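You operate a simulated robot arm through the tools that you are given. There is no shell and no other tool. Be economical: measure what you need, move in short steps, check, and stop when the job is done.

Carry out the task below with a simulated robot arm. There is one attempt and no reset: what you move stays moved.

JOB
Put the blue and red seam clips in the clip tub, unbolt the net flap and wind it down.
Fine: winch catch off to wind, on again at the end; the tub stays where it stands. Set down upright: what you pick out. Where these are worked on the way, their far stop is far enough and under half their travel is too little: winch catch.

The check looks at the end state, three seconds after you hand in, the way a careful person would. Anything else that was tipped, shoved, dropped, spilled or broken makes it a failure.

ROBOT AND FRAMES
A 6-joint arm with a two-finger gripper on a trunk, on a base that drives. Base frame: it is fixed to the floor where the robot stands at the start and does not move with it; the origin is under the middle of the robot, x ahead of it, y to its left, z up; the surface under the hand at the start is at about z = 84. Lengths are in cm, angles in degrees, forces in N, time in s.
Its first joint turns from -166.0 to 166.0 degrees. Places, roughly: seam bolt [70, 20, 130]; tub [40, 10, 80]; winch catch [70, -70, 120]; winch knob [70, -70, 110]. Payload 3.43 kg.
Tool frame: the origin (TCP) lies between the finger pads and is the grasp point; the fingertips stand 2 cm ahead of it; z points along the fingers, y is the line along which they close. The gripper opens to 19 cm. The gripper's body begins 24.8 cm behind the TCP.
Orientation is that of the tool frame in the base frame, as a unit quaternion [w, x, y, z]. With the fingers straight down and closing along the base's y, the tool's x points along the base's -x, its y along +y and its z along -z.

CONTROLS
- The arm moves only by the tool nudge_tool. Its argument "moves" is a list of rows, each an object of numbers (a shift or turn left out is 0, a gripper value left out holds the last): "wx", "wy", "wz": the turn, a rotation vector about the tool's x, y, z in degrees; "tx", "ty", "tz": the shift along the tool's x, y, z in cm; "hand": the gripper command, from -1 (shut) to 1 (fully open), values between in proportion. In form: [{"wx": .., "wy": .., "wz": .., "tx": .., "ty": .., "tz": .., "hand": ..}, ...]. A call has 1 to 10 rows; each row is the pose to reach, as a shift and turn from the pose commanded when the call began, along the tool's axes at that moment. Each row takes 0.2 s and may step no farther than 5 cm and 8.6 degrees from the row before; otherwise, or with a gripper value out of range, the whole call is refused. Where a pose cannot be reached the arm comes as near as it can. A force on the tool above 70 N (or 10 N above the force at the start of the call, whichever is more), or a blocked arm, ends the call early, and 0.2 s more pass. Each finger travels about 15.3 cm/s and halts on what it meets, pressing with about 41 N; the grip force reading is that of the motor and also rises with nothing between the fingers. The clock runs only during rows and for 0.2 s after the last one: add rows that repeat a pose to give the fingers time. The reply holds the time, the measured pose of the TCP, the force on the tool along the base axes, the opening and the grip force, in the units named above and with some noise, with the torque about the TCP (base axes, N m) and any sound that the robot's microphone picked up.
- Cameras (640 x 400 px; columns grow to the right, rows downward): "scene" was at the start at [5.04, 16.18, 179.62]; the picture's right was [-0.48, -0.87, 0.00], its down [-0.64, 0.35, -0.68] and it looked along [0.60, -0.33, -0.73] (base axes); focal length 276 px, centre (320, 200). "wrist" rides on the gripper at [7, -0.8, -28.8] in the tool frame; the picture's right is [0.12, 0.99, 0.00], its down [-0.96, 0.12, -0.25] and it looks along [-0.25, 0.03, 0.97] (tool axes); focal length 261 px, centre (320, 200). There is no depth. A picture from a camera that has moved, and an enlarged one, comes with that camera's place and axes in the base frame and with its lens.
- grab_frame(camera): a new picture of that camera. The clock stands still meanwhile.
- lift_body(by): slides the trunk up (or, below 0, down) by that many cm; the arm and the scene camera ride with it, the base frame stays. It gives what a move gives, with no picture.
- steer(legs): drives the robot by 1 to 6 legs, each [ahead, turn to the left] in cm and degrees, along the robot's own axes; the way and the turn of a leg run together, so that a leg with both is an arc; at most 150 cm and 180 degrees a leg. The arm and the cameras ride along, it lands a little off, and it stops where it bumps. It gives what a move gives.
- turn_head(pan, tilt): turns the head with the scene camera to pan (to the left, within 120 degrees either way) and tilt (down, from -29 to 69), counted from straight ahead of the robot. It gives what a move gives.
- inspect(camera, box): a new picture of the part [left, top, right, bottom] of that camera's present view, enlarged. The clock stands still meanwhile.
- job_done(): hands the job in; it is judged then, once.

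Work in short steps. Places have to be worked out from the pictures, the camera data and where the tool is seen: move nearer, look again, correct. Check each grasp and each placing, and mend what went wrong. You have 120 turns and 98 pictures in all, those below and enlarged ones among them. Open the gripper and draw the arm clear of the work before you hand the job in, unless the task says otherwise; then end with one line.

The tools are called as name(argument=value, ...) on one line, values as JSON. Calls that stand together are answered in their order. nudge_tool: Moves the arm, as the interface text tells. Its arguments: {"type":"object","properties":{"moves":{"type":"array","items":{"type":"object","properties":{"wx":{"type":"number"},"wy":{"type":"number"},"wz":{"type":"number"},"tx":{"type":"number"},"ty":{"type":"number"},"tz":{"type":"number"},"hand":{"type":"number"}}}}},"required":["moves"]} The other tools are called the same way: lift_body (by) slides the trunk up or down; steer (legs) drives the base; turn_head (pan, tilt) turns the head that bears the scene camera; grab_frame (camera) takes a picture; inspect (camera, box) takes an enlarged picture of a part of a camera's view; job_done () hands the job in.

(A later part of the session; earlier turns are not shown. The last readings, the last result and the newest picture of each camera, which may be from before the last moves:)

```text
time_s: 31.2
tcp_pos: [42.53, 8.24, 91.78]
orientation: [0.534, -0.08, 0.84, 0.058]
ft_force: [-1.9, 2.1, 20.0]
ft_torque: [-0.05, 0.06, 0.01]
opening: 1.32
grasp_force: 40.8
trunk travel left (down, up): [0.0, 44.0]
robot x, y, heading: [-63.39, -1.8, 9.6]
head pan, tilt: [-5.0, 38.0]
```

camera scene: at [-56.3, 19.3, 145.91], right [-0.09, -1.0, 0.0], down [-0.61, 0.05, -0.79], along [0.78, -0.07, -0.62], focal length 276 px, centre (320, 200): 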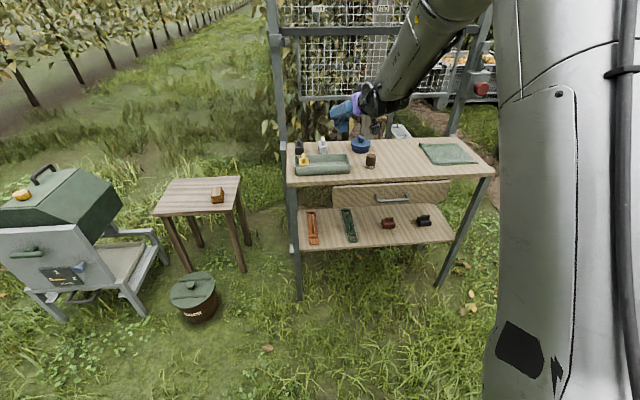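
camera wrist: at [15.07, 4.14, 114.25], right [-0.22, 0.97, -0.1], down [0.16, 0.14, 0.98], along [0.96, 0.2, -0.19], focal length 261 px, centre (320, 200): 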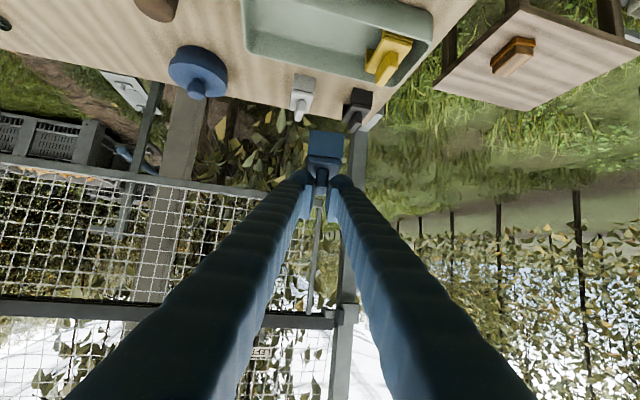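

Contact at z≈91.8 (20 N). I release slightly open, then draw back along the tool axis.

nudge_tool(moves=[{"tx": 0.5, "tz": 0.2, "hand": -0.6}, {"tx": 0.0, "tz": 0.0, "hand": -0.6}, {"tx": 0.0, "tz": 0.0, "hand": -0.6}, {"tx": -0.3, "tz": -3, "hand": -0.6}, {"tx": -1, "tz": -7, "hand": -0.6}, {"tx": -3, "tz": -11, "hand": -0.6}])

grab_frame(camera="scene")

inspect(camera="scene", box=[280, 90, 400, 190])

```text
time_s: 32.6
tcp_pos: [33.85, 6.35, 98.63]
orientation: [0.533, -0.079, 0.841, 0.057]
ft_force: [-0.7, 0.6, -0.9]
ft_torque: [0.0, 0.02, 0.06]
opening: 3.8
grasp_force: 0.1
trunk travel left (down, up): [0.0, 44.0]
robot x, y, heading: [-62.96, -2.01, 9.6]
head pan, tilt: [-5.0, 38.0]
```

```text
58 pictures are left
camera scene: at [-59.8, 18.94, 143.41], right [0.08, -1.0, 0.0], down [-0.61, -0.05, -0.79], along [0.79, 0.06, -0.62], focal length 276 px, centre (320, 200)
```

scene: 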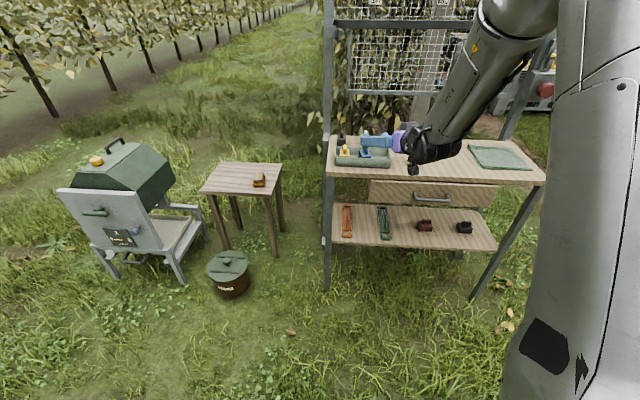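

```text
4.00 times, centred on (340, 140) of scene
camera zoom: at [-59.8, 18.94, 143.41], right [0.08, -1.0, 0.0], down [-0.61, -0.05, -0.79], along [0.79, 0.06, -0.62], focal length 1102 px, centre (240, 440)
```

zoom: 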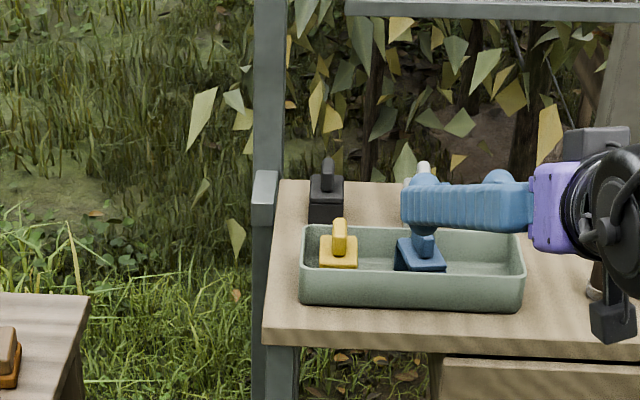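

Blue stands upright in the tub, beside yellow. Next red: raise the trunk, turn back, and swing the arm to y≈-46.

lift_body(by=37.5)

steer(legs=[[0, -9.6]])

nudge_tool(moves=[{"ty": -4.5}, {"ty": -9}, {"ty": -13.5}, {"ty": -18}, {"ty": -22.5}, {"ty": -27}, {"ty": -31.5}, {"ty": -36}, {"ty": -37}])

```text
time_s: 36.2
tcp_pos: [34.15, 6.43, 136.19]
orientation: [0.531, -0.079, 0.842, 0.057]
ft_force: [-1.3, 0.1, -0.3]
ft_torque: [0.01, 0.01, -0.02]
opening: 3.79
grasp_force: 0.1
trunk travel left (down, up): [-37.5, 6.5]
robot x, y, heading: [-62.99, -1.82, 10.0]
head pan, tilt: [-5.0, 38.0]
```

```text
time_s: 37.5
tcp_pos: [34.21, -9.85, 136.15]
orientation: [0.535, -0.008, 0.845, 0.012]
ft_force: [0.1, -0.8, 0.0]
ft_torque: [0.0, 0.0, -0.04]
opening: 3.8
grasp_force: 0.1
trunk travel left (down, up): [-37.5, 6.5]
robot x, y, heading: [-62.92, -1.09, 0.3]
head pan, tilt: [-5.0, 38.0]
```

```text
time_s: 39.5
tcp_pos: [35.29, -47.0, 135.79]
orientation: [0.536, -0.009, 0.844, 0.013]
ft_force: [0.0, -0.6, 0.0]
ft_torque: [0.04, -0.02, 0.03]
opening: 3.78
grasp_force: 0.0
trunk travel left (down, up): [-37.5, 6.5]
robot x, y, heading: [-62.6, -0.86, -0.2]
head pan, tilt: [-5.0, 38.0]
```

steer(legs=[[32, 0]])

nudge_tool(moves=[{"wx": 1.8, "tx": -1.3, "tz": -0.6, "hand": -0.4}, {"wx": 1.8, "tx": -1.3, "tz": -0.6, "hand": -0.4}])

turn_head(pan=-25, tilt=30)

grab_frame(camera="wrist")

grab_frame(camera="scene")

```text
time_s: 42.2
tcp_pos: [67.21, -47.14, 135.75]
orientation: [0.535, -0.007, 0.845, 0.011]
ft_force: [-0.6, -0.5, -0.3]
ft_torque: [-0.01, 0.0, -0.02]
opening: 3.79
grasp_force: 0.1
trunk travel left (down, up): [-37.5, 6.5]
robot x, y, heading: [-31.27, -0.98, 0.3]
head pan, tilt: [-5.0, 38.0]
```

```text
time_s: 42.8
tcp_pos: [67.19, -47.3, 137.2]
orientation: [0.535, 0.002, 0.845, -0.002]
ft_force: [0.1, 0.3, -0.1]
ft_torque: [-0.01, 0.0, -0.02]
opening: 5.71
grasp_force: 0.1
trunk travel left (down, up): [-37.5, 6.5]
robot x, y, heading: [-30.71, -0.45, -0.2]
head pan, tilt: [-5.0, 38.0]
```

```text
time_s: 43.7
tcp_pos: [67.26, -47.31, 137.36]
orientation: [0.535, 0.0, 0.845, -0.001]
ft_force: [-0.3, -0.3, -0.1]
ft_torque: [0.04, 0.01, -0.01]
opening: 5.7
grasp_force: 0.2
trunk travel left (down, up): [-37.5, 6.5]
robot x, y, heading: [-30.69, -1.04, -0.0]
head pan, tilt: [-25.0, 30.0]
```

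```text
56 pictures are left
camera wrist: at [38.22, -48.01, 143.29], right [-0.05, 0.99, -0.11], down [0.19, 0.12, 0.98], along [0.98, 0.03, -0.19], focal length 261 px, centre (320, 200)
```

wrist: 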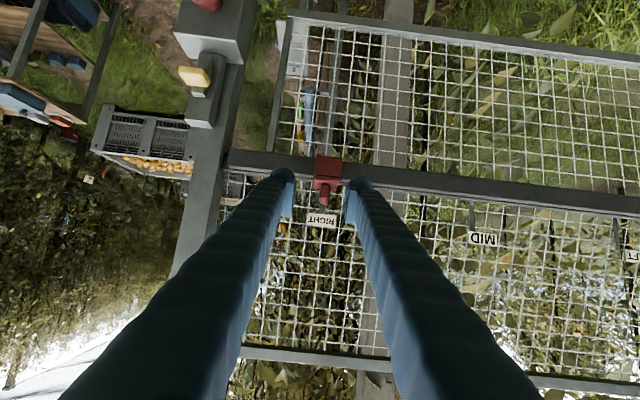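

```text
55 pictures are left
camera scene: at [-24.49, 16.15, 182.14], right [-0.42, -0.91, 0.0], down [-0.45, 0.21, -0.87], along [0.78, -0.37, -0.5], focal length 276 px, centre (320, 200)
```

scene: 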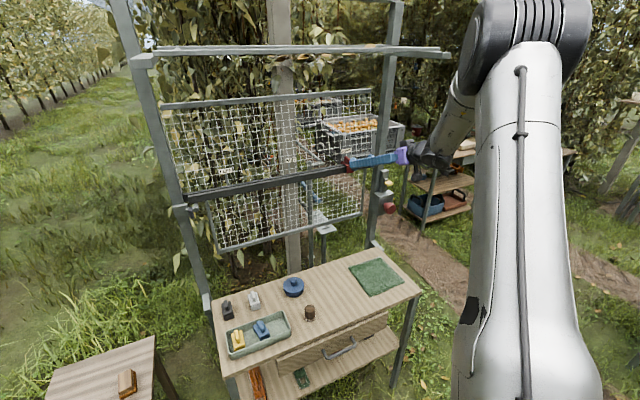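

nudge_tool(moves=[{"tx": -1.2, "ty": 1.0, "tz": 3}, {"tx": -2.76, "ty": 1.2, "tz": 6.7}, {"tx": -2.76, "ty": 1.2, "tz": 6.7}])

inspect(camera="wrist", box=[260, 130, 380, 230])

```text
time_s: 44.5
tcp_pos: [74.26, -45.98, 137.06]
orientation: [0.534, 0.001, 0.845, -0.001]
ft_force: [0.2, 0.5, -0.7]
ft_torque: [-0.01, 0.03, 0.01]
opening: 5.73
grasp_force: 0.1
trunk travel left (down, up): [-37.5, 6.5]
robot x, y, heading: [-30.97, -0.75, -0.1]
head pan, tilt: [-25.0, 30.0]
```

```text
4.00 times, centred on (320, 180) of wrist
camera zoom: at [45.3, -46.75, 143.02], right [-0.05, 0.99, -0.11], down [0.19, 0.12, 0.98], along [0.98, 0.03, -0.19], focal length 1043 px, centre (320, 280)
```

zoom: 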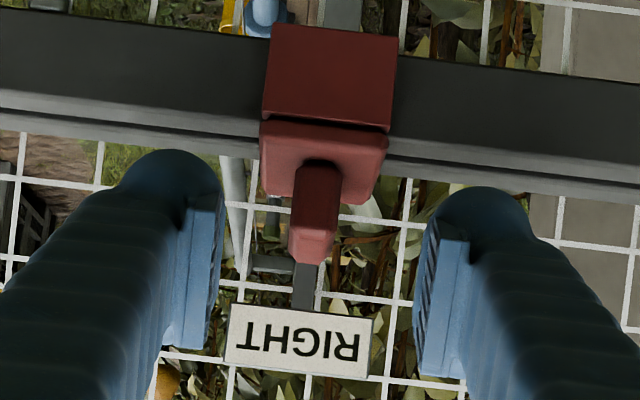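

Well aligned. Advance, close, then lift.

nudge_tool(moves=[{"tx": -0.3, "tz": 1.5}, {"tx": -0.49, "tz": 2.6}, {"tx": -0.49, "tz": 2.6, "hand": -1}, {"tx": -0.49, "tz": 2.6, "hand": -1}, {"tx": -0.49, "tz": 2.6, "hand": -1}])

nudge_tool(moves=[{"tx": -0.7, "tz": -0.33}, {"tx": -1.5, "tz": -0.7}, {"tx": -2.5, "tz": -1.2}, {"tx": -4, "tz": -1.9}, {"tx": -6.3, "tz": -3.0}])

inspect(camera="scene", box=[310, 100, 430, 220])

```text
time_s: 45.7
tcp_pos: [76.96, -46.04, 136.16]
orientation: [0.535, 0.001, 0.845, -0.001]
ft_force: [0.4, 0.1, 0.2]
ft_torque: [0.01, -0.01, 0.01]
opening: 1.31
grasp_force: 41.2
trunk travel left (down, up): [-37.5, 6.5]
robot x, y, heading: [-30.75, -0.79, -0.0]
head pan, tilt: [-25.0, 30.0]
```

```text
time_s: 46.9
tcp_pos: [76.91, -46.08, 143.33]
orientation: [0.535, 0.001, 0.845, -0.001]
ft_force: [-1.3, -0.8, -0.4]
ft_torque: [0.04, 0.03, -0.03]
opening: 1.32
grasp_force: 40.8
trunk travel left (down, up): [-37.5, 6.5]
robot x, y, heading: [-30.83, -0.75, 0.1]
head pan, tilt: [-25.0, 30.0]
```

```text
3.33 times, centred on (370, 160) of scene
camera zoom: at [-24.58, 16.16, 182.14], right [-0.42, -0.91, 0.0], down [-0.45, 0.21, -0.87], along [0.78, -0.37, -0.5], focal length 918 px, centre (153, 333)
```

zoom: 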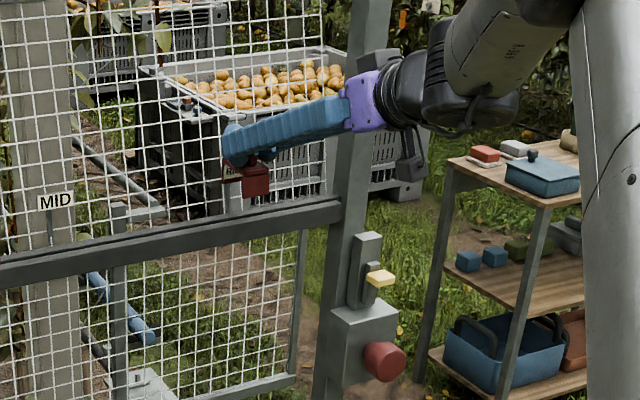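

Red is off too. Same carry: back 33 cm, swing to y≈-15, lower the trunk while away from the tub, then turn left.

steer(legs=[[-33, 0]])

nudge_tool(moves=[{"ty": 4.6}, {"ty": 9.2}, {"ty": 13.8}, {"ty": 18.4}, {"ty": 23}, {"ty": 27.6}, {"ty": 31}])

steer(legs=[[0, 9]])

turn_head(pan=-5, tilt=38)

```text
time_s: 49.6
tcp_pos: [44.03, -45.87, 143.21]
orientation: [0.536, 0.001, 0.844, -0.001]
ft_force: [-0.2, 0.0, 0.1]
ft_torque: [-0.01, 0.01, -0.03]
opening: 1.33
grasp_force: 41.1
trunk travel left (down, up): [-37.5, 6.5]
robot x, y, heading: [-63.47, -0.52, -0.2]
head pan, tilt: [-25.0, 30.0]
```

```text
time_s: 51.2
tcp_pos: [44.12, -14.9, 143.34]
orientation: [0.535, 0.001, 0.845, -0.002]
ft_force: [0.9, -0.1, 0.0]
ft_torque: [0.01, 0.01, -0.05]
opening: 1.3
grasp_force: 41.0
trunk travel left (down, up): [-37.5, 6.5]
robot x, y, heading: [-63.94, -0.93, 0.3]
head pan, tilt: [-25.0, 30.0]
```

```text
time_s: 52.5
tcp_pos: [44.93, 2.39, 143.12]
orientation: [0.534, -0.066, 0.842, 0.041]
ft_force: [0.0, -0.4, -0.9]
ft_torque: [0.0, 0.0, 0.0]
opening: 1.33
grasp_force: 40.8
trunk travel left (down, up): [-37.5, 6.5]
robot x, y, heading: [-63.91, -1.93, 9.3]
head pan, tilt: [-25.0, 30.0]
```

```text
time_s: 53.3
tcp_pos: [44.96, 2.46, 143.29]
orientation: [0.533, -0.066, 0.843, 0.041]
ft_force: [0.3, -0.3, -1.7]
ft_torque: [-0.01, -0.01, -0.06]
opening: 1.35
grasp_force: 40.8
trunk travel left (down, up): [-37.5, 6.5]
robot x, y, heading: [-63.67, -2.02, 9.0]
head pan, tilt: [-5.0, 38.0]
```

lift_body(by=-37.5)

nudge_tool(moves=[{"tx": 3.5, "ty": -0.2, "tz": 0.6}, {"tx": 7, "ty": -0.3, "tz": 1.2}, {"tx": 10.1, "ty": -0.4, "tz": 2.3}])

inspect(camera="scene", box=[280, 90, 440, 190])

inspect(camera="wrist", box=[220, 40, 460, 220])

```text
time_s: 56.9
tcp_pos: [44.93, 2.3, 105.76]
orientation: [0.534, -0.067, 0.842, 0.042]
ft_force: [-0.7, -1.2, 0.1]
ft_torque: [-0.01, 0.0, 0.02]
opening: 1.3
grasp_force: 41.4
trunk travel left (down, up): [0.0, 44.0]
robot x, y, heading: [-63.7, -2.02, 9.0]
head pan, tilt: [-5.0, 38.0]
```

```text
time_s: 57.7
tcp_pos: [42.77, 1.56, 95.5]
orientation: [0.533, -0.066, 0.843, 0.041]
ft_force: [-0.9, -0.8, -0.6]
ft_torque: [-0.01, 0.02, -0.01]
opening: 1.32
grasp_force: 41.4
trunk travel left (down, up): [0.0, 44.0]
robot x, y, heading: [-63.53, -2.12, 9.2]
head pan, tilt: [-5.0, 38.0]
```

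```text
4.00 times, centred on (360, 140) of scene
camera zoom: at [-60.25, 18.98, 143.4], right [0.07, -1.0, 0.0], down [-0.61, -0.04, -0.79], along [0.79, 0.06, -0.62], focal length 1102 px, centre (160, 440)
```

zoom: 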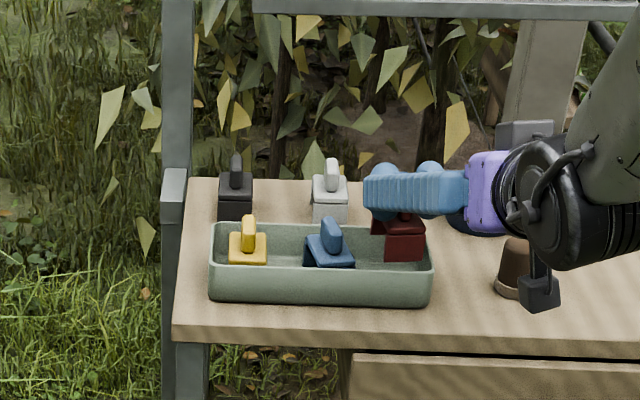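

```text
2.22 times, centred on (340, 130) of wrist
camera zoom: at [14.24, -3.82, 101.57], right [-0.2, 0.97, -0.11], down [0.17, 0.14, 0.98], along [0.96, 0.18, -0.19], focal length 579 px, centre (276, 356)
```

zoom: 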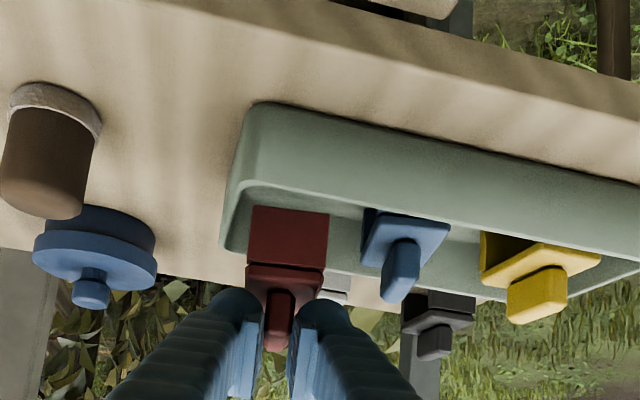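

Red hangs right of blue, slightly near the tub's end wall; I shift +0.5 in y and lower to just above the floor.

nudge_tool(moves=[{"tx": 1.0, "ty": 0.52, "tz": 0.3}, {"tx": 2.0, "ty": 0.52, "tz": 0.8}, {"tx": 2.76, "ty": 0.52, "tz": 1.17}])

nudge_tool(moves=[{"tx": 0.36, "tz": 0.17}, {"tx": 0.72, "tz": 0.34}, {"tx": 0.9, "tz": 0.43}])

inspect(camera="wrist", box=[220, 40, 460, 220])

```text
time_s: 58.5
tcp_pos: [42.58, 2.16, 92.55]
orientation: [0.533, -0.066, 0.842, 0.041]
ft_force: [-0.2, 0.6, -0.1]
ft_torque: [0.02, 0.0, -0.03]
opening: 1.32
grasp_force: 41.3
trunk travel left (down, up): [0.0, 44.0]
robot x, y, heading: [-63.65, -1.93, 9.1]
head pan, tilt: [-5.0, 38.0]
```

```text
time_s: 59.3
tcp_pos: [42.53, 2.08, 91.6]
orientation: [0.533, -0.066, 0.842, 0.041]
ft_force: [0.8, 0.1, -0.4]
ft_torque: [0.0, 0.0, -0.03]
opening: 1.32
grasp_force: 41.0
trunk travel left (down, up): [0.0, 44.0]
robot x, y, heading: [-63.6, -1.79, 9.1]
head pan, tilt: [-5.0, 38.0]
```

```text
2.22 times, centred on (340, 130) of wrist
camera zoom: at [14.09, -3.34, 97.66], right [-0.21, 0.97, -0.11], down [0.17, 0.14, 0.98], along [0.96, 0.18, -0.19], focal length 579 px, centre (276, 356)
```

zoom: 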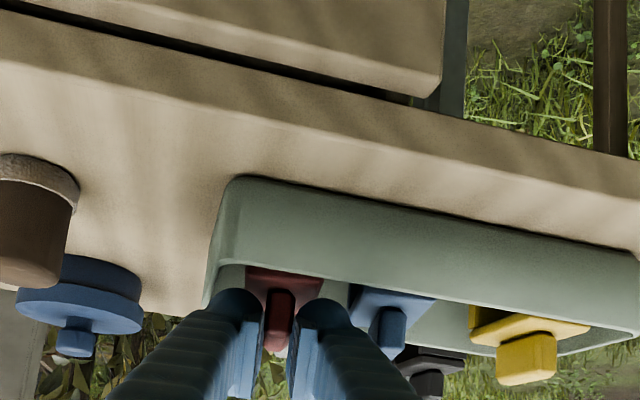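

Close to the floor; a little further until contact.

nudge_tool(moves=[{"tx": 0.2, "tz": 0.1}, {"tx": 0.4, "tz": 0.19}, {"tx": 0.6, "tz": 0.28}])

```text
time_s: 60.1
tcp_pos: [42.54, 1.98, 91.45]
orientation: [0.536, -0.066, 0.84, 0.042]
ft_force: [-1.5, -0.6, 21.8]
ft_torque: [-0.06, 0.34, 0.0]
opening: 1.32
grasp_force: 40.5
trunk travel left (down, up): [0.0, 44.0]
robot x, y, heading: [-63.78, -1.93, 9.0]
head pan, tilt: [-5.0, 38.0]
```

Contact (22 N). Release and draw back.

nudge_tool(moves=[{"tx": -0.3, "tz": -0.14}, {"tx": -0.3, "tz": -0.14, "hand": -0.65}, {"tx": -0.3, "tz": -0.14, "hand": -0.65}, {"tx": -0.6, "tz": -3, "hand": -0.65}, {"tx": -1.3, "tz": -7, "hand": -0.65}, {"tx": -3.3, "tz": -11, "hand": -0.65}])

inspect(camera="wrist", box=[200, 40, 460, 220])

inspect(camera="scene", box=[280, 90, 440, 190])

```text
time_s: 61.5
tcp_pos: [34.1, 0.61, 98.82]
orientation: [0.533, -0.066, 0.842, 0.041]
ft_force: [0.8, 1.0, 0.7]
ft_torque: [0.0, 0.06, 0.05]
opening: 3.34
grasp_force: 0.1
trunk travel left (down, up): [0.0, 44.0]
robot x, y, heading: [-64.0, -2.05, 9.1]
head pan, tilt: [-5.0, 38.0]
```

```text
2.22 times, centred on (330, 130) of wrist
camera zoom: at [5.6, -4.68, 104.84], right [-0.2, 0.97, -0.11], down [0.17, 0.14, 0.98], along [0.96, 0.18, -0.19], focal length 579 px, centre (298, 356)
```

zoom: 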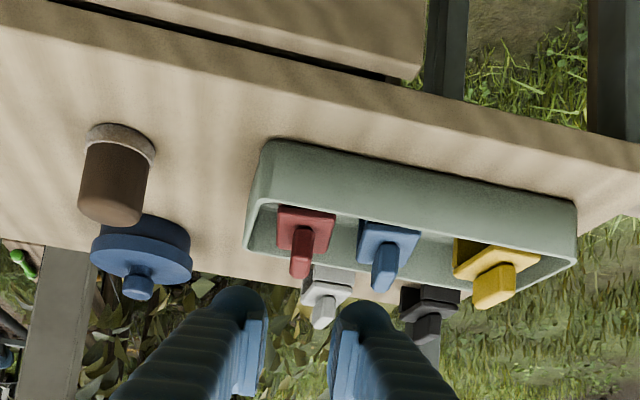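

```text
4.00 times, centred on (360, 140) of scene
camera zoom: at [-60.26, 18.97, 143.41], right [0.07, -1.0, 0.0], down [-0.61, -0.04, -0.79], along [0.79, 0.06, -0.62], focal length 1102 px, centre (160, 440)
```

zoom: 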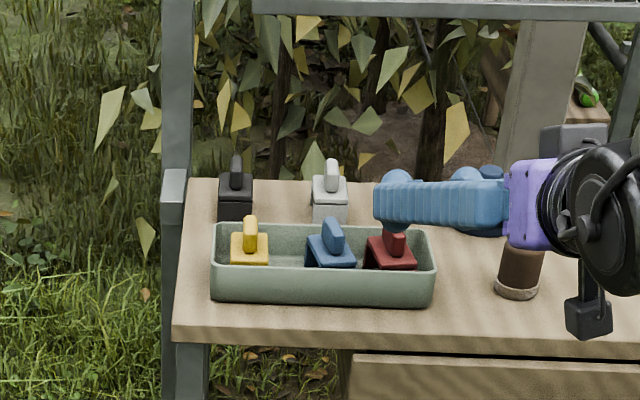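

Both clips stand upright in the tub, nothing else moved. For the bolt on the left post I raise the trunk and shift the robot ~36 cm to the left.

lift_body(by=32)

steer(legs=[[0, 81], [36, 0], [0, -90]])

turn_head(pan=-5, tilt=25)

grab_frame(camera="wrist")

grab_frame(camera="scene")

```text
time_s: 64.7
tcp_pos: [34.24, 0.68, 130.79]
orientation: [0.533, -0.066, 0.843, 0.041]
ft_force: [-0.4, 0.3, -0.4]
ft_torque: [-0.02, -0.02, -0.01]
opening: 3.31
grasp_force: 0.1
trunk travel left (down, up): [-32.0, 12.0]
robot x, y, heading: [-63.9, -2.0, 9.3]
head pan, tilt: [-5.0, 38.0]
```

```text
time_s: 70.5
tcp_pos: [-54.67, 95.23, 130.75]
orientation: [-0.364, 0.635, -0.557, -0.392]
ft_force: [0.6, 1.1, -0.7]
ft_torque: [0.05, 0.14, 0.21]
opening: 3.31
grasp_force: 0.0
trunk travel left (down, up): [-32.0, 12.0]
robot x, y, heading: [-54.6, -2.38, 91.4]
head pan, tilt: [-5.0, 38.0]
stopped in leg 1: the robot was blocked; the commanded pose is now the measured one
```

```text
time_s: 71.2
tcp_pos: [-54.59, 95.15, 130.77]
orientation: [-0.365, 0.635, -0.556, -0.393]
ft_force: [0.1, 0.3, -0.2]
ft_torque: [-0.02, 0.08, 0.16]
opening: 3.32
grasp_force: 0.0
trunk travel left (down, up): [-32.0, 12.0]
robot x, y, heading: [-54.54, -1.82, 91.4]
head pan, tilt: [-5.0, 25.0]
```

```text
47 pictures are left
camera wrist: at [-50.49, 66.38, 136.77], right [-0.98, -0.16, -0.13], down [-0.16, 0.17, 0.97], along [-0.14, 0.97, -0.19], focal length 261 px, centre (320, 200)
```

wrist: 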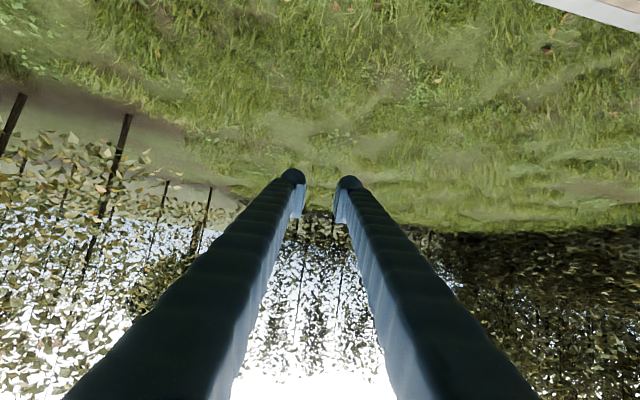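

```text
46 pictures are left
camera scene: at [-74.93, 4.87, 177.45], right [1.0, -0.07, 0.0], down [-0.03, -0.42, -0.91], along [0.06, 0.9, -0.42], focal length 276 px, centre (320, 200)
```

scene: 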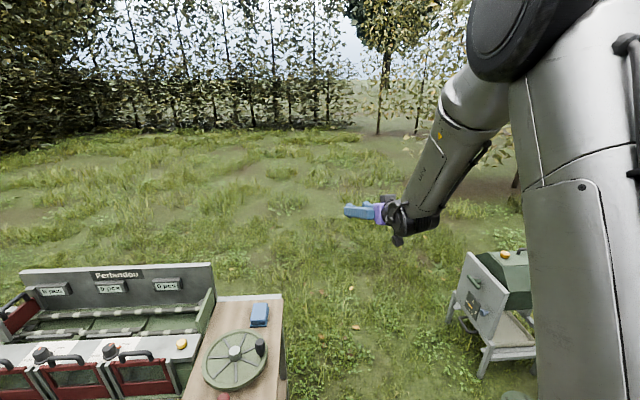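

The turn bumped something, it seems the packing table behind. I look down to that side.

turn_head(pan=60, tilt=50)

grab_frame(camera="scene")

```text
time_s: 72.6
tcp_pos: [-54.69, 95.11, 130.71]
orientation: [-0.364, 0.636, -0.556, -0.393]
ft_force: [-0.9, -1.0, 0.0]
ft_torque: [0.01, -0.01, 0.01]
opening: 3.31
grasp_force: 0.0
trunk travel left (down, up): [-32.0, 12.0]
robot x, y, heading: [-54.87, -1.92, 91.5]
head pan, tilt: [60.0, 50.0]
```

```text
45 pictures are left
camera scene: at [-82.43, -0.64, 173.69], right [0.48, 0.88, 0.0], down [0.67, -0.37, -0.64], along [-0.56, 0.31, -0.77], focal length 276 px, centre (320, 200)
```

scene: 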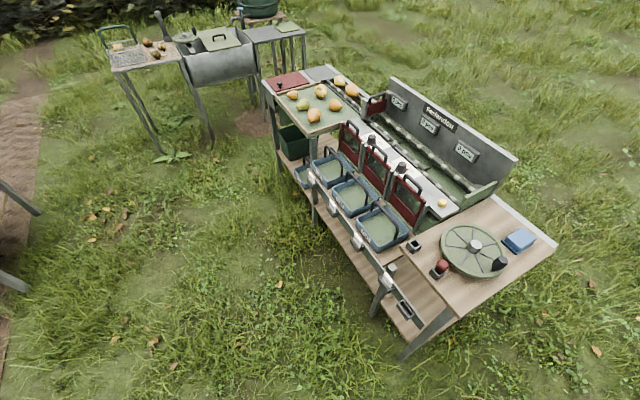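

turn_head(pan=118, tilt=60)

grab_frame(camera="scene")

turn_head(pan=-100, tilt=50)

grab_frame(camera="scene")

```text
time_s: 73.8
tcp_pos: [-54.66, 95.21, 130.77]
orientation: [-0.365, 0.635, -0.557, -0.392]
ft_force: [0.4, -0.4, 1.2]
ft_torque: [0.01, 0.01, 0.05]
opening: 3.33
grasp_force: 0.1
trunk travel left (down, up): [-32.0, 12.0]
robot x, y, heading: [-55.01, -2.26, 91.1]
head pan, tilt: [118.0, 60.0]
```

```text
44 pictures are left
camera scene: at [-81.51, -7.6, 172.44], right [-0.49, 0.87, 0.0], down [0.76, 0.42, -0.5], along [-0.44, -0.24, -0.87], focal length 276 px, centre (320, 200)
```

scene: 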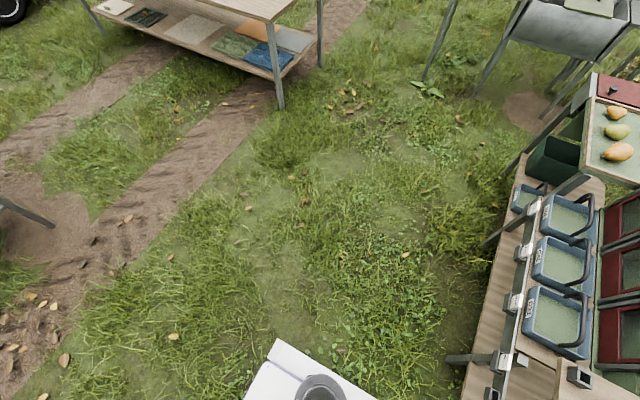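

```text
time_s: 77.0
tcp_pos: [-54.7, 95.18, 130.77]
orientation: [-0.365, 0.635, -0.556, -0.393]
ft_force: [0.5, -0.2, 0.2]
ft_torque: [0.02, 0.01, 0.0]
opening: 3.32
grasp_force: 0.1
trunk travel left (down, up): [-32.0, 12.0]
robot x, y, heading: [-54.71, -1.78, 91.1]
head pan, tilt: [-100.0, 50.0]
```

```text
43 pictures are left
camera scene: at [-68.08, -5.52, 173.69], right [-0.15, -0.99, 0.0], down [-0.76, 0.12, -0.64], along [0.64, -0.1, -0.77], focal length 276 px, centre (320, 200)
```

scene: 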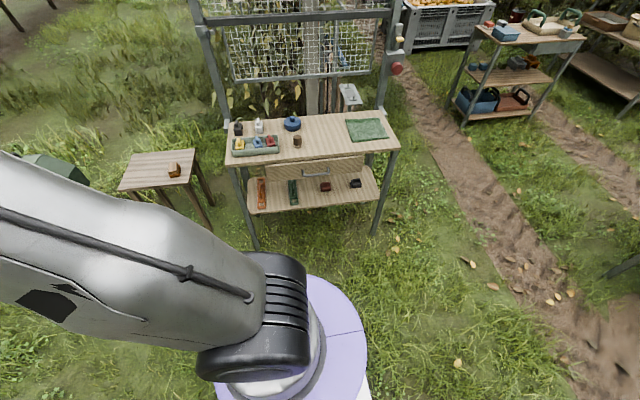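

Only the corner of the base seems to have brushed the bench; nothing there looks displaced. I turn right a bit, drive diagonally away from it, then face the frame.

steer(legs=[[0, -16], [38, 0], [0, -75]])

turn_head(pan=-5, tilt=28)

grab_frame(camera="wrist")

grab_frame(camera="scene")

```text
time_s: 84.4
tcp_pos: [40.76, 81.01, 130.89]
orientation: [0.515, -0.259, 0.804, 0.148]
ft_force: [0.3, 0.6, -0.1]
ft_torque: [-0.08, -0.06, -0.19]
opening: 3.33
grasp_force: 0.1
trunk travel left (down, up): [-32.0, 12.0]
robot x, y, heading: [-47.2, 39.41, 27.3]
head pan, tilt: [-100.0, 50.0]
stopped in leg 3: the robot was blocked; the commanded pose is now the measured one
```

```text
time_s: 86.1
tcp_pos: [40.75, 80.68, 130.99]
orientation: [0.515, -0.259, 0.803, 0.149]
ft_force: [-1.0, 0.1, 0.1]
ft_torque: [0.02, 0.0, 0.0]
opening: 3.32
grasp_force: 0.1
trunk travel left (down, up): [-32.0, 12.0]
robot x, y, heading: [-47.59, 39.44, 27.2]
head pan, tilt: [-5.0, 28.0]
```

```text
42 pictures are left
camera wrist: at [17.29, 63.62, 136.91], right [-0.6, 0.79, -0.14], down [0.07, 0.22, 0.97], along [0.79, 0.58, -0.19], focal length 261 px, centre (320, 200)
```

wrist: 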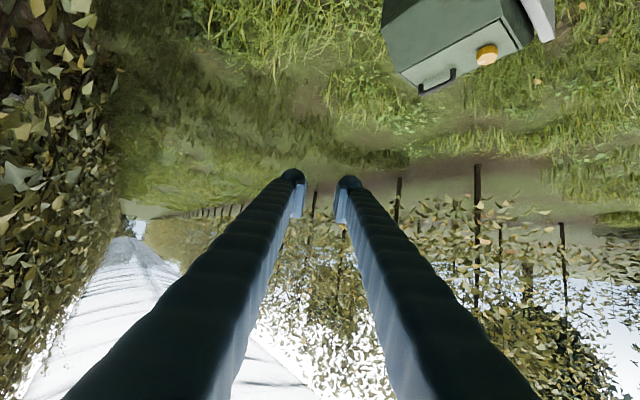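

```text
41 pictures are left
camera scene: at [-50.48, 60.56, 176.95], right [0.38, -0.93, 0.0], down [-0.44, -0.18, -0.88], along [0.82, 0.33, -0.47], focal length 276 px, centre (320, 200)
```

scene: 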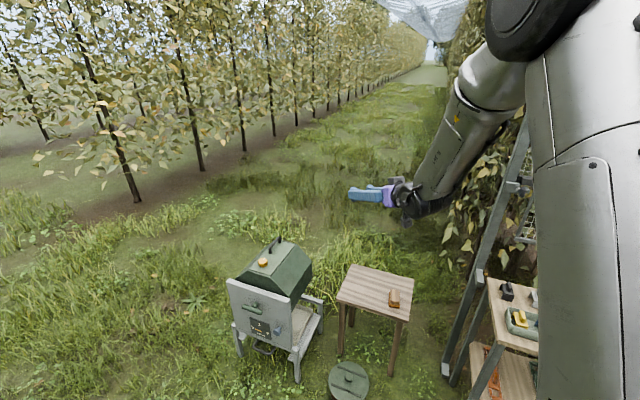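

The long rear of the base touches the bench corner when turning here. I draw the arm in 12 cm and go forward in an arc to the right instead.

nudge_tool(moves=[{"tx": 1.7, "tz": -3.6}, {"tx": 3.4, "tz": -7.2}, {"tx": 5.1, "tz": -10.9}])

steer(legs=[[6, 0], [12, -27]])

grab_frame(camera="wrist")

grab_frame(camera="scene")

```text
time_s: 86.9
tcp_pos: [30.52, 73.87, 131.12]
orientation: [0.517, -0.259, 0.802, 0.15]
ft_force: [0.4, -0.1, 0.1]
ft_torque: [-0.02, -0.01, -0.01]
opening: 3.32
grasp_force: 0.1
trunk travel left (down, up): [-32.0, 12.0]
robot x, y, heading: [-47.27, 39.59, 27.2]
head pan, tilt: [-5.0, 28.0]
```

```text
time_s: 89.9
tcp_pos: [54.6, 39.96, 131.02]
orientation: [0.536, -0.062, 0.842, 0.023]
ft_force: [-0.2, 0.0, -0.2]
ft_torque: [0.0, -0.01, 0.01]
opening: 3.32
grasp_force: 0.0
trunk travel left (down, up): [-32.0, 12.0]
robot x, y, heading: [-30.82, 47.28, 0.4]
head pan, tilt: [-5.0, 28.0]
```

```text
40 pictures are left
camera wrist: at [26.03, 35.43, 136.97], right [-0.18, 0.97, -0.13], down [0.16, 0.17, 0.97], along [0.97, 0.15, -0.19], focal length 261 px, centre (320, 200)
```

wrist: 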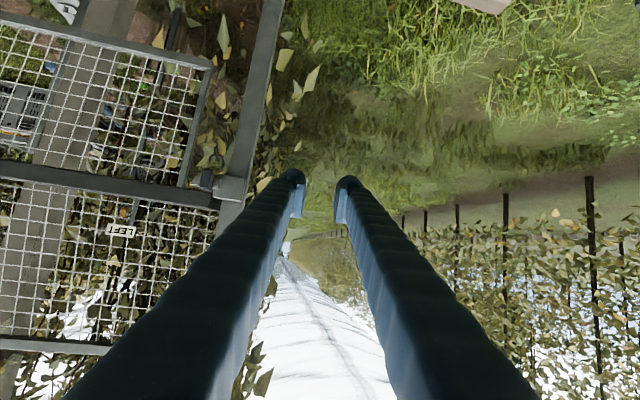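

```text
39 pictures are left
camera scene: at [-23.8, 67.51, 176.96], right [-0.08, -1.0, 0.0], down [-0.47, 0.04, -0.88], along [0.88, -0.07, -0.47], focal length 276 px, centre (320, 200)
```

scene: 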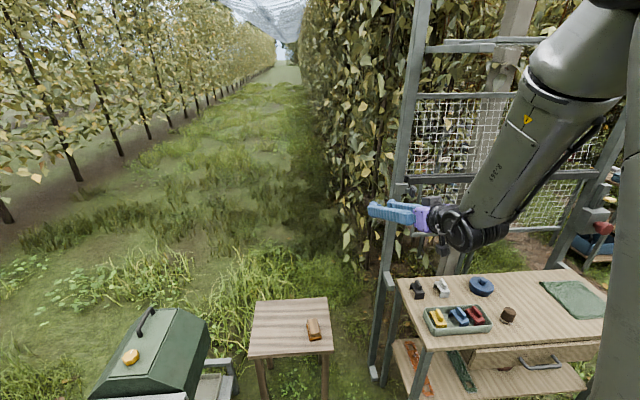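

nudge_tool(moves=[{"ty": -4.5, "wx": 3.5, "wz": 3}, {"ty": -9, "wx": 5.5, "wz": 4.5}, {"ty": -13}, {"ty": -17, "hand": -1}])

inspect(camera="wrist", box=[220, 90, 420, 240])

```text
time_s: 90.9
tcp_pos: [56.88, 23.11, 131.63]
orientation: [0.535, -0.064, 0.842, 0.024]
ft_force: [0.1, -0.2, 0.3]
ft_torque: [0.01, -0.01, 0.02]
opening: 0.0
grasp_force: 34.2
trunk travel left (down, up): [-32.0, 12.0]
robot x, y, heading: [-31.28, 47.01, 0.8]
head pan, tilt: [-5.0, 28.0]
```

```text
2.67 times, centred on (320, 165) of wrist
camera zoom: at [28.3, 18.56, 137.49], right [-0.18, 0.97, -0.14], down [0.16, 0.17, 0.97], along [0.97, 0.15, -0.19], focal length 695 px, centre (320, 293)
```

zoom: 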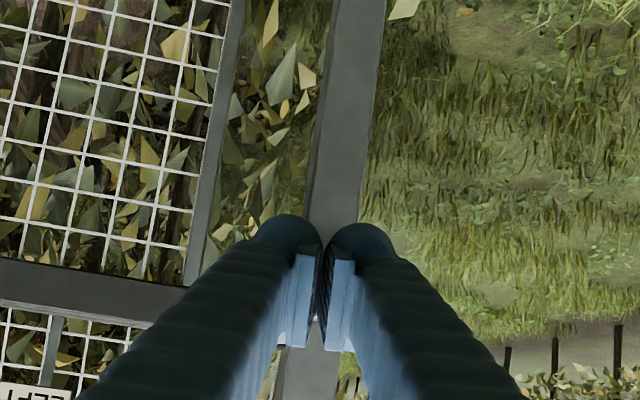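

inspect(camera="scene", box=[370, 150, 490, 250])

```text
4.00 times, centred on (430, 200) of scene
camera zoom: at [-23.82, 67.46, 176.96], right [-0.08, -1.0, 0.0], down [-0.47, 0.04, -0.88], along [0.88, -0.07, -0.47], focal length 1102 px, centre (-120, 200)
```

zoom: 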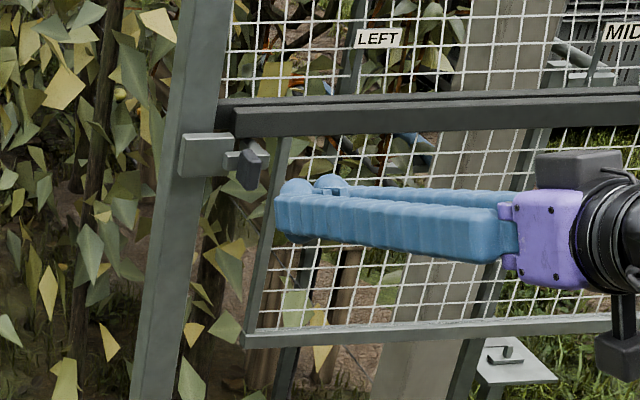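

The bolt: a guide plate on the post, its knob sticking out towards me at about (71,22.5,128), rod reaching to the right under the rail; so it draws left (+y). I'll push the knob to +y with the closed fingers from its right side; first to a point ahead.

nudge_tool(moves=[{"tx": -0.4, "ty": -2.5, "tz": 2.2, "wx": 3, "wz": 2.3, "hand": -1}, {"tx": -0.8, "ty": -4.5, "tz": 4.4, "wx": 6.3, "wz": 4.7}, {"tx": -1.18, "ty": -5.06, "tz": 6.6, "wx": 6.3, "wz": 4.7}, {"tx": -1.18, "ty": -5.06, "tz": 6.6, "wx": 6.3, "wz": 4.7}])

inspect(camera="wrist", box=[240, 110, 440, 240])

inspect(camera="scene", box=[370, 150, 490, 250])

```text
time_s: 91.9
tcp_pos: [64.1, 18.93, 129.92]
orientation: [0.537, 0.002, 0.843, -0.001]
ft_force: [-0.7, -0.5, 0.0]
ft_torque: [0.01, 0.02, 0.06]
opening: 0.01
grasp_force: 33.7
trunk travel left (down, up): [-32.0, 12.0]
robot x, y, heading: [-30.81, 47.46, 0.6]
head pan, tilt: [-5.0, 28.0]
```

```text
3.08 times, centred on (340, 175) of wrist
camera zoom: at [34.99, 18.04, 135.85], right [-0.05, 0.99, -0.11], down [0.18, 0.11, 0.98], along [0.98, 0.03, -0.19], focal length 802 px, centre (258, 277)
```

zoom: 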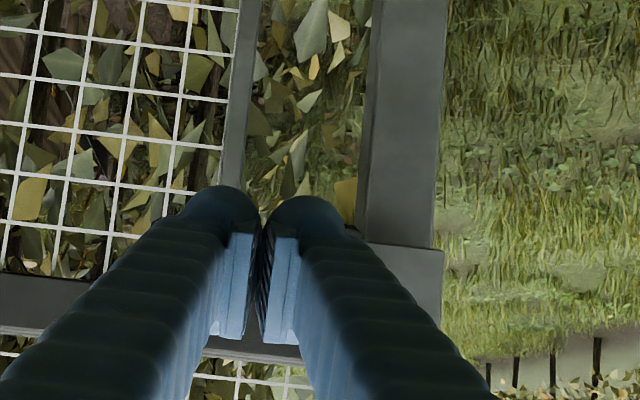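

```text
4.00 times, centred on (430, 200) of scene
camera zoom: at [-23.88, 67.44, 176.97], right [-0.08, -1.0, 0.0], down [-0.47, 0.04, -0.88], along [0.88, -0.07, -0.47], focal length 1102 px, centre (-120, 200)
```

zoom: 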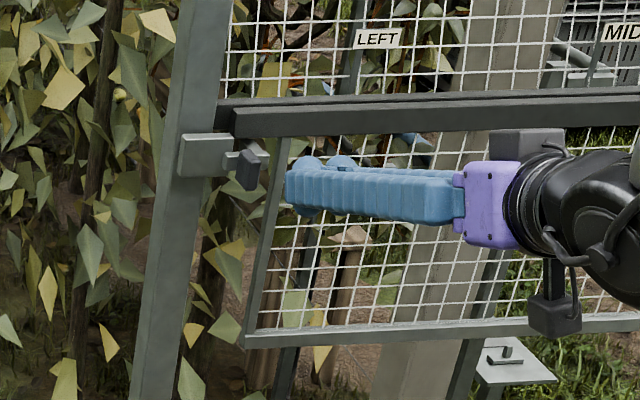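

The closed fingers are ~6.4 cm wide overall at the tips, so I start from y≈17 and advance to knob depth.

nudge_tool(moves=[{"ty": -1.9, "tx": 0, "tz": 0}, {"tx": -0.9, "ty": -1.9, "tz": 2.9}, {"tx": -1.83, "ty": -1.9, "tz": 5.88}, {"tx": -1.83, "ty": -1.9, "tz": 5.88}])

inspect(camera="wrist", box=[240, 110, 440, 240])

inspect(camera="scene", box=[380, 150, 470, 220])

```text
time_s: 92.9
tcp_pos: [70.22, 16.84, 129.22]
orientation: [0.537, 0.002, 0.844, -0.001]
ft_force: [-0.7, -0.6, -0.1]
ft_torque: [0.02, -0.02, 0.0]
opening: 0.01
grasp_force: 34.6
trunk travel left (down, up): [-32.0, 12.0]
robot x, y, heading: [-30.68, 47.16, 0.5]
head pan, tilt: [-5.0, 28.0]
```

```text
3.08 times, centred on (340, 175) of wrist
camera zoom: at [41.1, 16.08, 135.09], right [-0.05, 0.99, -0.11], down [0.18, 0.11, 0.98], along [0.98, 0.03, -0.19], focal length 802 px, centre (258, 277)
```

zoom: 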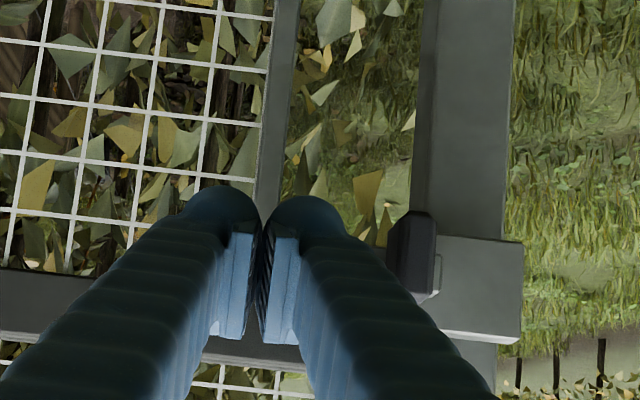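

```text
5.71 times, centred on (425, 185) of scene
camera zoom: at [-23.82, 67.44, 176.97], right [-0.08, -1.0, 0.0], down [-0.47, 0.04, -0.88], along [0.88, -0.07, -0.47], focal length 1574 px, centre (-280, 286)
```

zoom: 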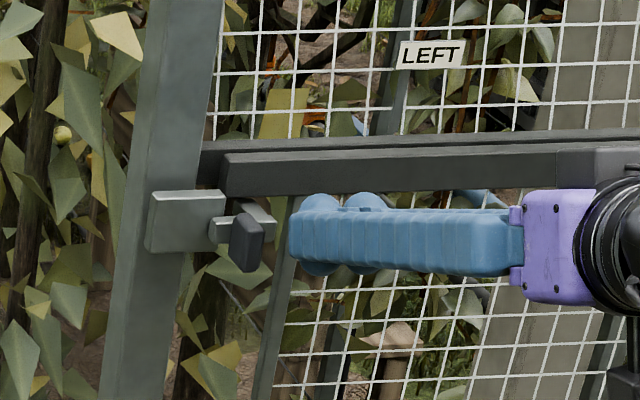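

Knob's right face is ~2 cm to the left of the fingers at matching height. I push to +y.

nudge_tool(moves=[{"tx": 0.2, "ty": 1, "tz": 0.6}, {"tx": 0.2, "ty": 2, "tz": 0.6}, {"tx": 0.2, "ty": 3, "tz": 0.6}, {"tx": 0.2, "ty": 4, "tz": 0.6}, {"tx": 0.2, "ty": 5, "tz": 0.6}, {"tx": 0.2, "ty": 6, "tz": 0.6}])

inspect(camera="scene", box=[380, 150, 470, 220])

```text
time_s: 94.3
tcp_pos: [70.62, 22.77, 128.73]
orientation: [0.537, 0.003, 0.844, -0.001]
ft_force: [2.2, -14.5, 1.4]
ft_torque: [0.12, -0.01, -0.09]
opening: 0.01
grasp_force: 34.7
trunk travel left (down, up): [-32.0, 12.0]
robot x, y, heading: [-31.06, 47.31, 1.0]
head pan, tilt: [-5.0, 28.0]
```

```text
5.71 times, centred on (425, 185) of scene
camera zoom: at [-23.76, 67.33, 176.98], right [-0.08, -1.0, 0.0], down [-0.47, 0.04, -0.88], along [0.88, -0.07, -0.47], focal length 1574 px, centre (-280, 286)
```

zoom: 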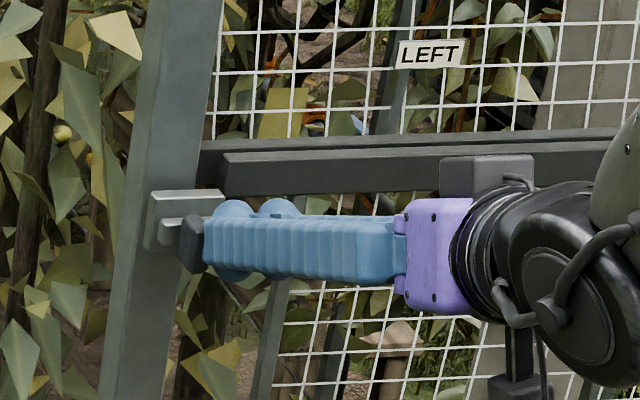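

The bolt slides with ~14 N. I keep pushing to its stop.

nudge_tool(moves=[{"ty": 0.7}, {"ty": 1.4}, {"ty": 2.1}, {"ty": 2.8}, {"ty": 3.5}, {"ty": 4.2}])

inspect(camera="scene", box=[380, 150, 470, 220])

```text
time_s: 95.0
tcp_pos: [70.44, 22.71, 128.55]
orientation: [0.536, 0.012, 0.844, -0.004]
ft_force: [2.2, -30.8, -3.5]
ft_torque: [-0.05, 0.05, -0.18]
opening: 0.02
grasp_force: 34.0
trunk travel left (down, up): [-32.0, 12.0]
robot x, y, heading: [-30.75, 47.44, 0.4]
head pan, tilt: [-5.0, 28.0]
stopped in row 3: the force on the tool passed its limit at 75 N (the readings are from after the stop); the commanded pose is now the measured one
```

```text
5.71 times, centred on (425, 185) of scene
camera zoom: at [-23.64, 67.2, 176.97], right [-0.08, -1.0, 0.0], down [-0.47, 0.04, -0.88], along [0.88, -0.07, -0.47], focal length 1574 px, centre (-280, 286)
```

zoom: 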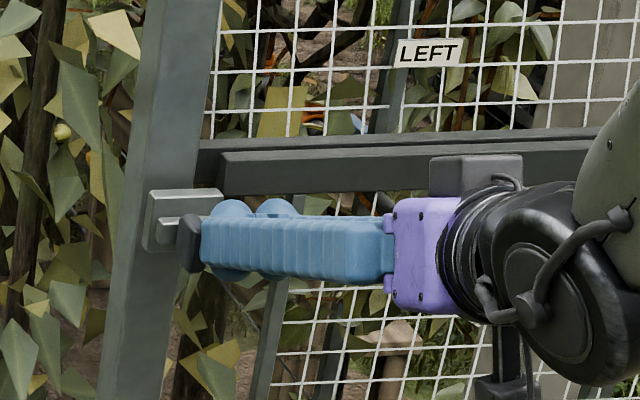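

The bolt is drawn to its stop (≈4 cm). I withdraw the arm, then go across to the winch side.

nudge_tool(moves=[{"ty": -1.2}, {"tx": 2, "ty": -1.2, "tz": -4.5}, {"tx": 4, "ty": -1.2, "tz": -9}, {"tx": 6, "ty": -1.2, "tz": -13}, {"tx": 8, "ty": -1.2, "tz": -17}])

steer(legs=[[6, 0], [0, -90]])

turn_head(pan=0, tilt=35)

grab_frame(camera="scene")

```text
time_s: 96.2
tcp_pos: [51.48, 22.83, 128.81]
orientation: [0.538, 0.007, 0.843, -0.003]
ft_force: [0.1, -0.3, -0.3]
ft_torque: [0.03, 0.04, -0.01]
opening: 0.01
grasp_force: 33.9
trunk travel left (down, up): [-32.0, 12.0]
robot x, y, heading: [-31.06, 47.61, 0.6]
head pan, tilt: [-5.0, 28.0]
```

```text
time_s: 101.1
tcp_pos: [-2.92, -36.38, 128.81]
orientation: [0.465, 0.422, 0.73, -0.268]
ft_force: [1.1, 0.3, -0.3]
ft_torque: [-0.03, 0.08, -0.18]
opening: 0.0
grasp_force: 34.5
trunk travel left (down, up): [-32.0, 12.0]
robot x, y, heading: [-19.68, 50.32, -61.1]
head pan, tilt: [-5.0, 28.0]
stopped in leg 2: the robot was blocked; the commanded pose is now the measured one
```

```text
time_s: 101.7
tcp_pos: [-3.13, -36.17, 129.05]
orientation: [0.466, 0.423, 0.729, -0.269]
ft_force: [1.5, 0.7, -0.1]
ft_torque: [0.03, 0.04, -0.04]
opening: 0.0
grasp_force: 34.8
trunk travel left (down, up): [-32.0, 12.0]
robot x, y, heading: [-19.77, 50.07, -60.9]
head pan, tilt: [0.0, 35.0]
```

```text
30 pictures are left
camera scene: at [2.03, 54.49, 175.86], right [-0.87, -0.49, 0.0], down [-0.28, 0.5, -0.82], along [0.4, -0.72, -0.57], focal length 276 px, centre (320, 200)
```

scene: 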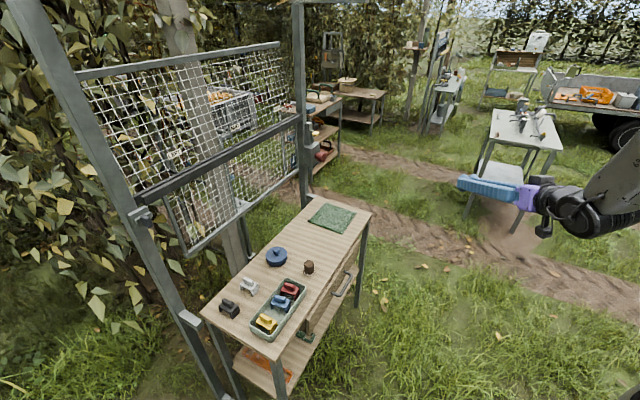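

The turns in place drift the base by several cm, which seems to be what trips the "blocked" flag; nothing is near. I complete the turn in smaller pieces.

steer(legs=[[0, -17], [0, -17]])

```text
time_s: 104.8
tcp_pos: [-54.74, -30.52, 128.87]
orientation: [0.367, 0.618, 0.573, -0.393]
ft_force: [0.3, -0.1, 0.2]
ft_torque: [0.01, 0.01, -0.01]
opening: 0.0
grasp_force: 34.4
trunk travel left (down, up): [-32.0, 12.0]
robot x, y, heading: [-16.41, 50.19, -94.8]
head pan, tilt: [0.0, 35.0]
```

steer(legs=[[98, 0], [0, 24], [0, 24], [0, 24], [0, 22.8]])

turn_head(pan=-10, tilt=30)

grab_frame(camera="scene")

```text
time_s: 116.4
tcp_pos: [26.06, -122.27, 129.05]
orientation: [0.514, 0.252, 0.804, -0.158]
ft_force: [-0.7, -1.6, -0.2]
ft_torque: [0.07, -0.1, 0.14]
opening: 0.0
grasp_force: 34.2
trunk travel left (down, up): [-32.0, 12.0]
robot x, y, heading: [-27.7, -52.89, -33.3]
head pan, tilt: [0.0, 35.0]
stopped in leg 4: the robot was blocked; the commanded pose is now the measured one
```

```text
time_s: 117.1
tcp_pos: [26.01, -122.4, 128.98]
orientation: [0.515, 0.251, 0.804, -0.158]
ft_force: [0.4, -0.8, -0.2]
ft_torque: [0.08, -0.06, 0.09]
opening: 0.0
grasp_force: 34.4
trunk travel left (down, up): [-32.0, 12.0]
robot x, y, heading: [-27.41, -52.8, -33.2]
head pan, tilt: [-10.0, 30.0]
```

```text
29 pictures are left
camera scene: at [-11.13, -40.7, 176.65], right [-0.68, -0.73, 0.0], down [-0.37, 0.34, -0.87], along [0.63, -0.59, -0.5], focal length 276 px, centre (320, 200)
```

scene: 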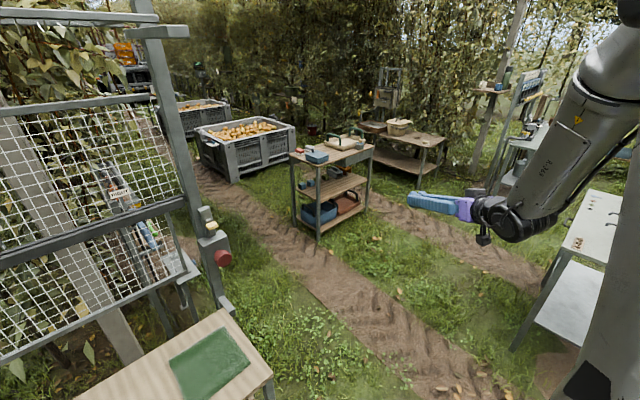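

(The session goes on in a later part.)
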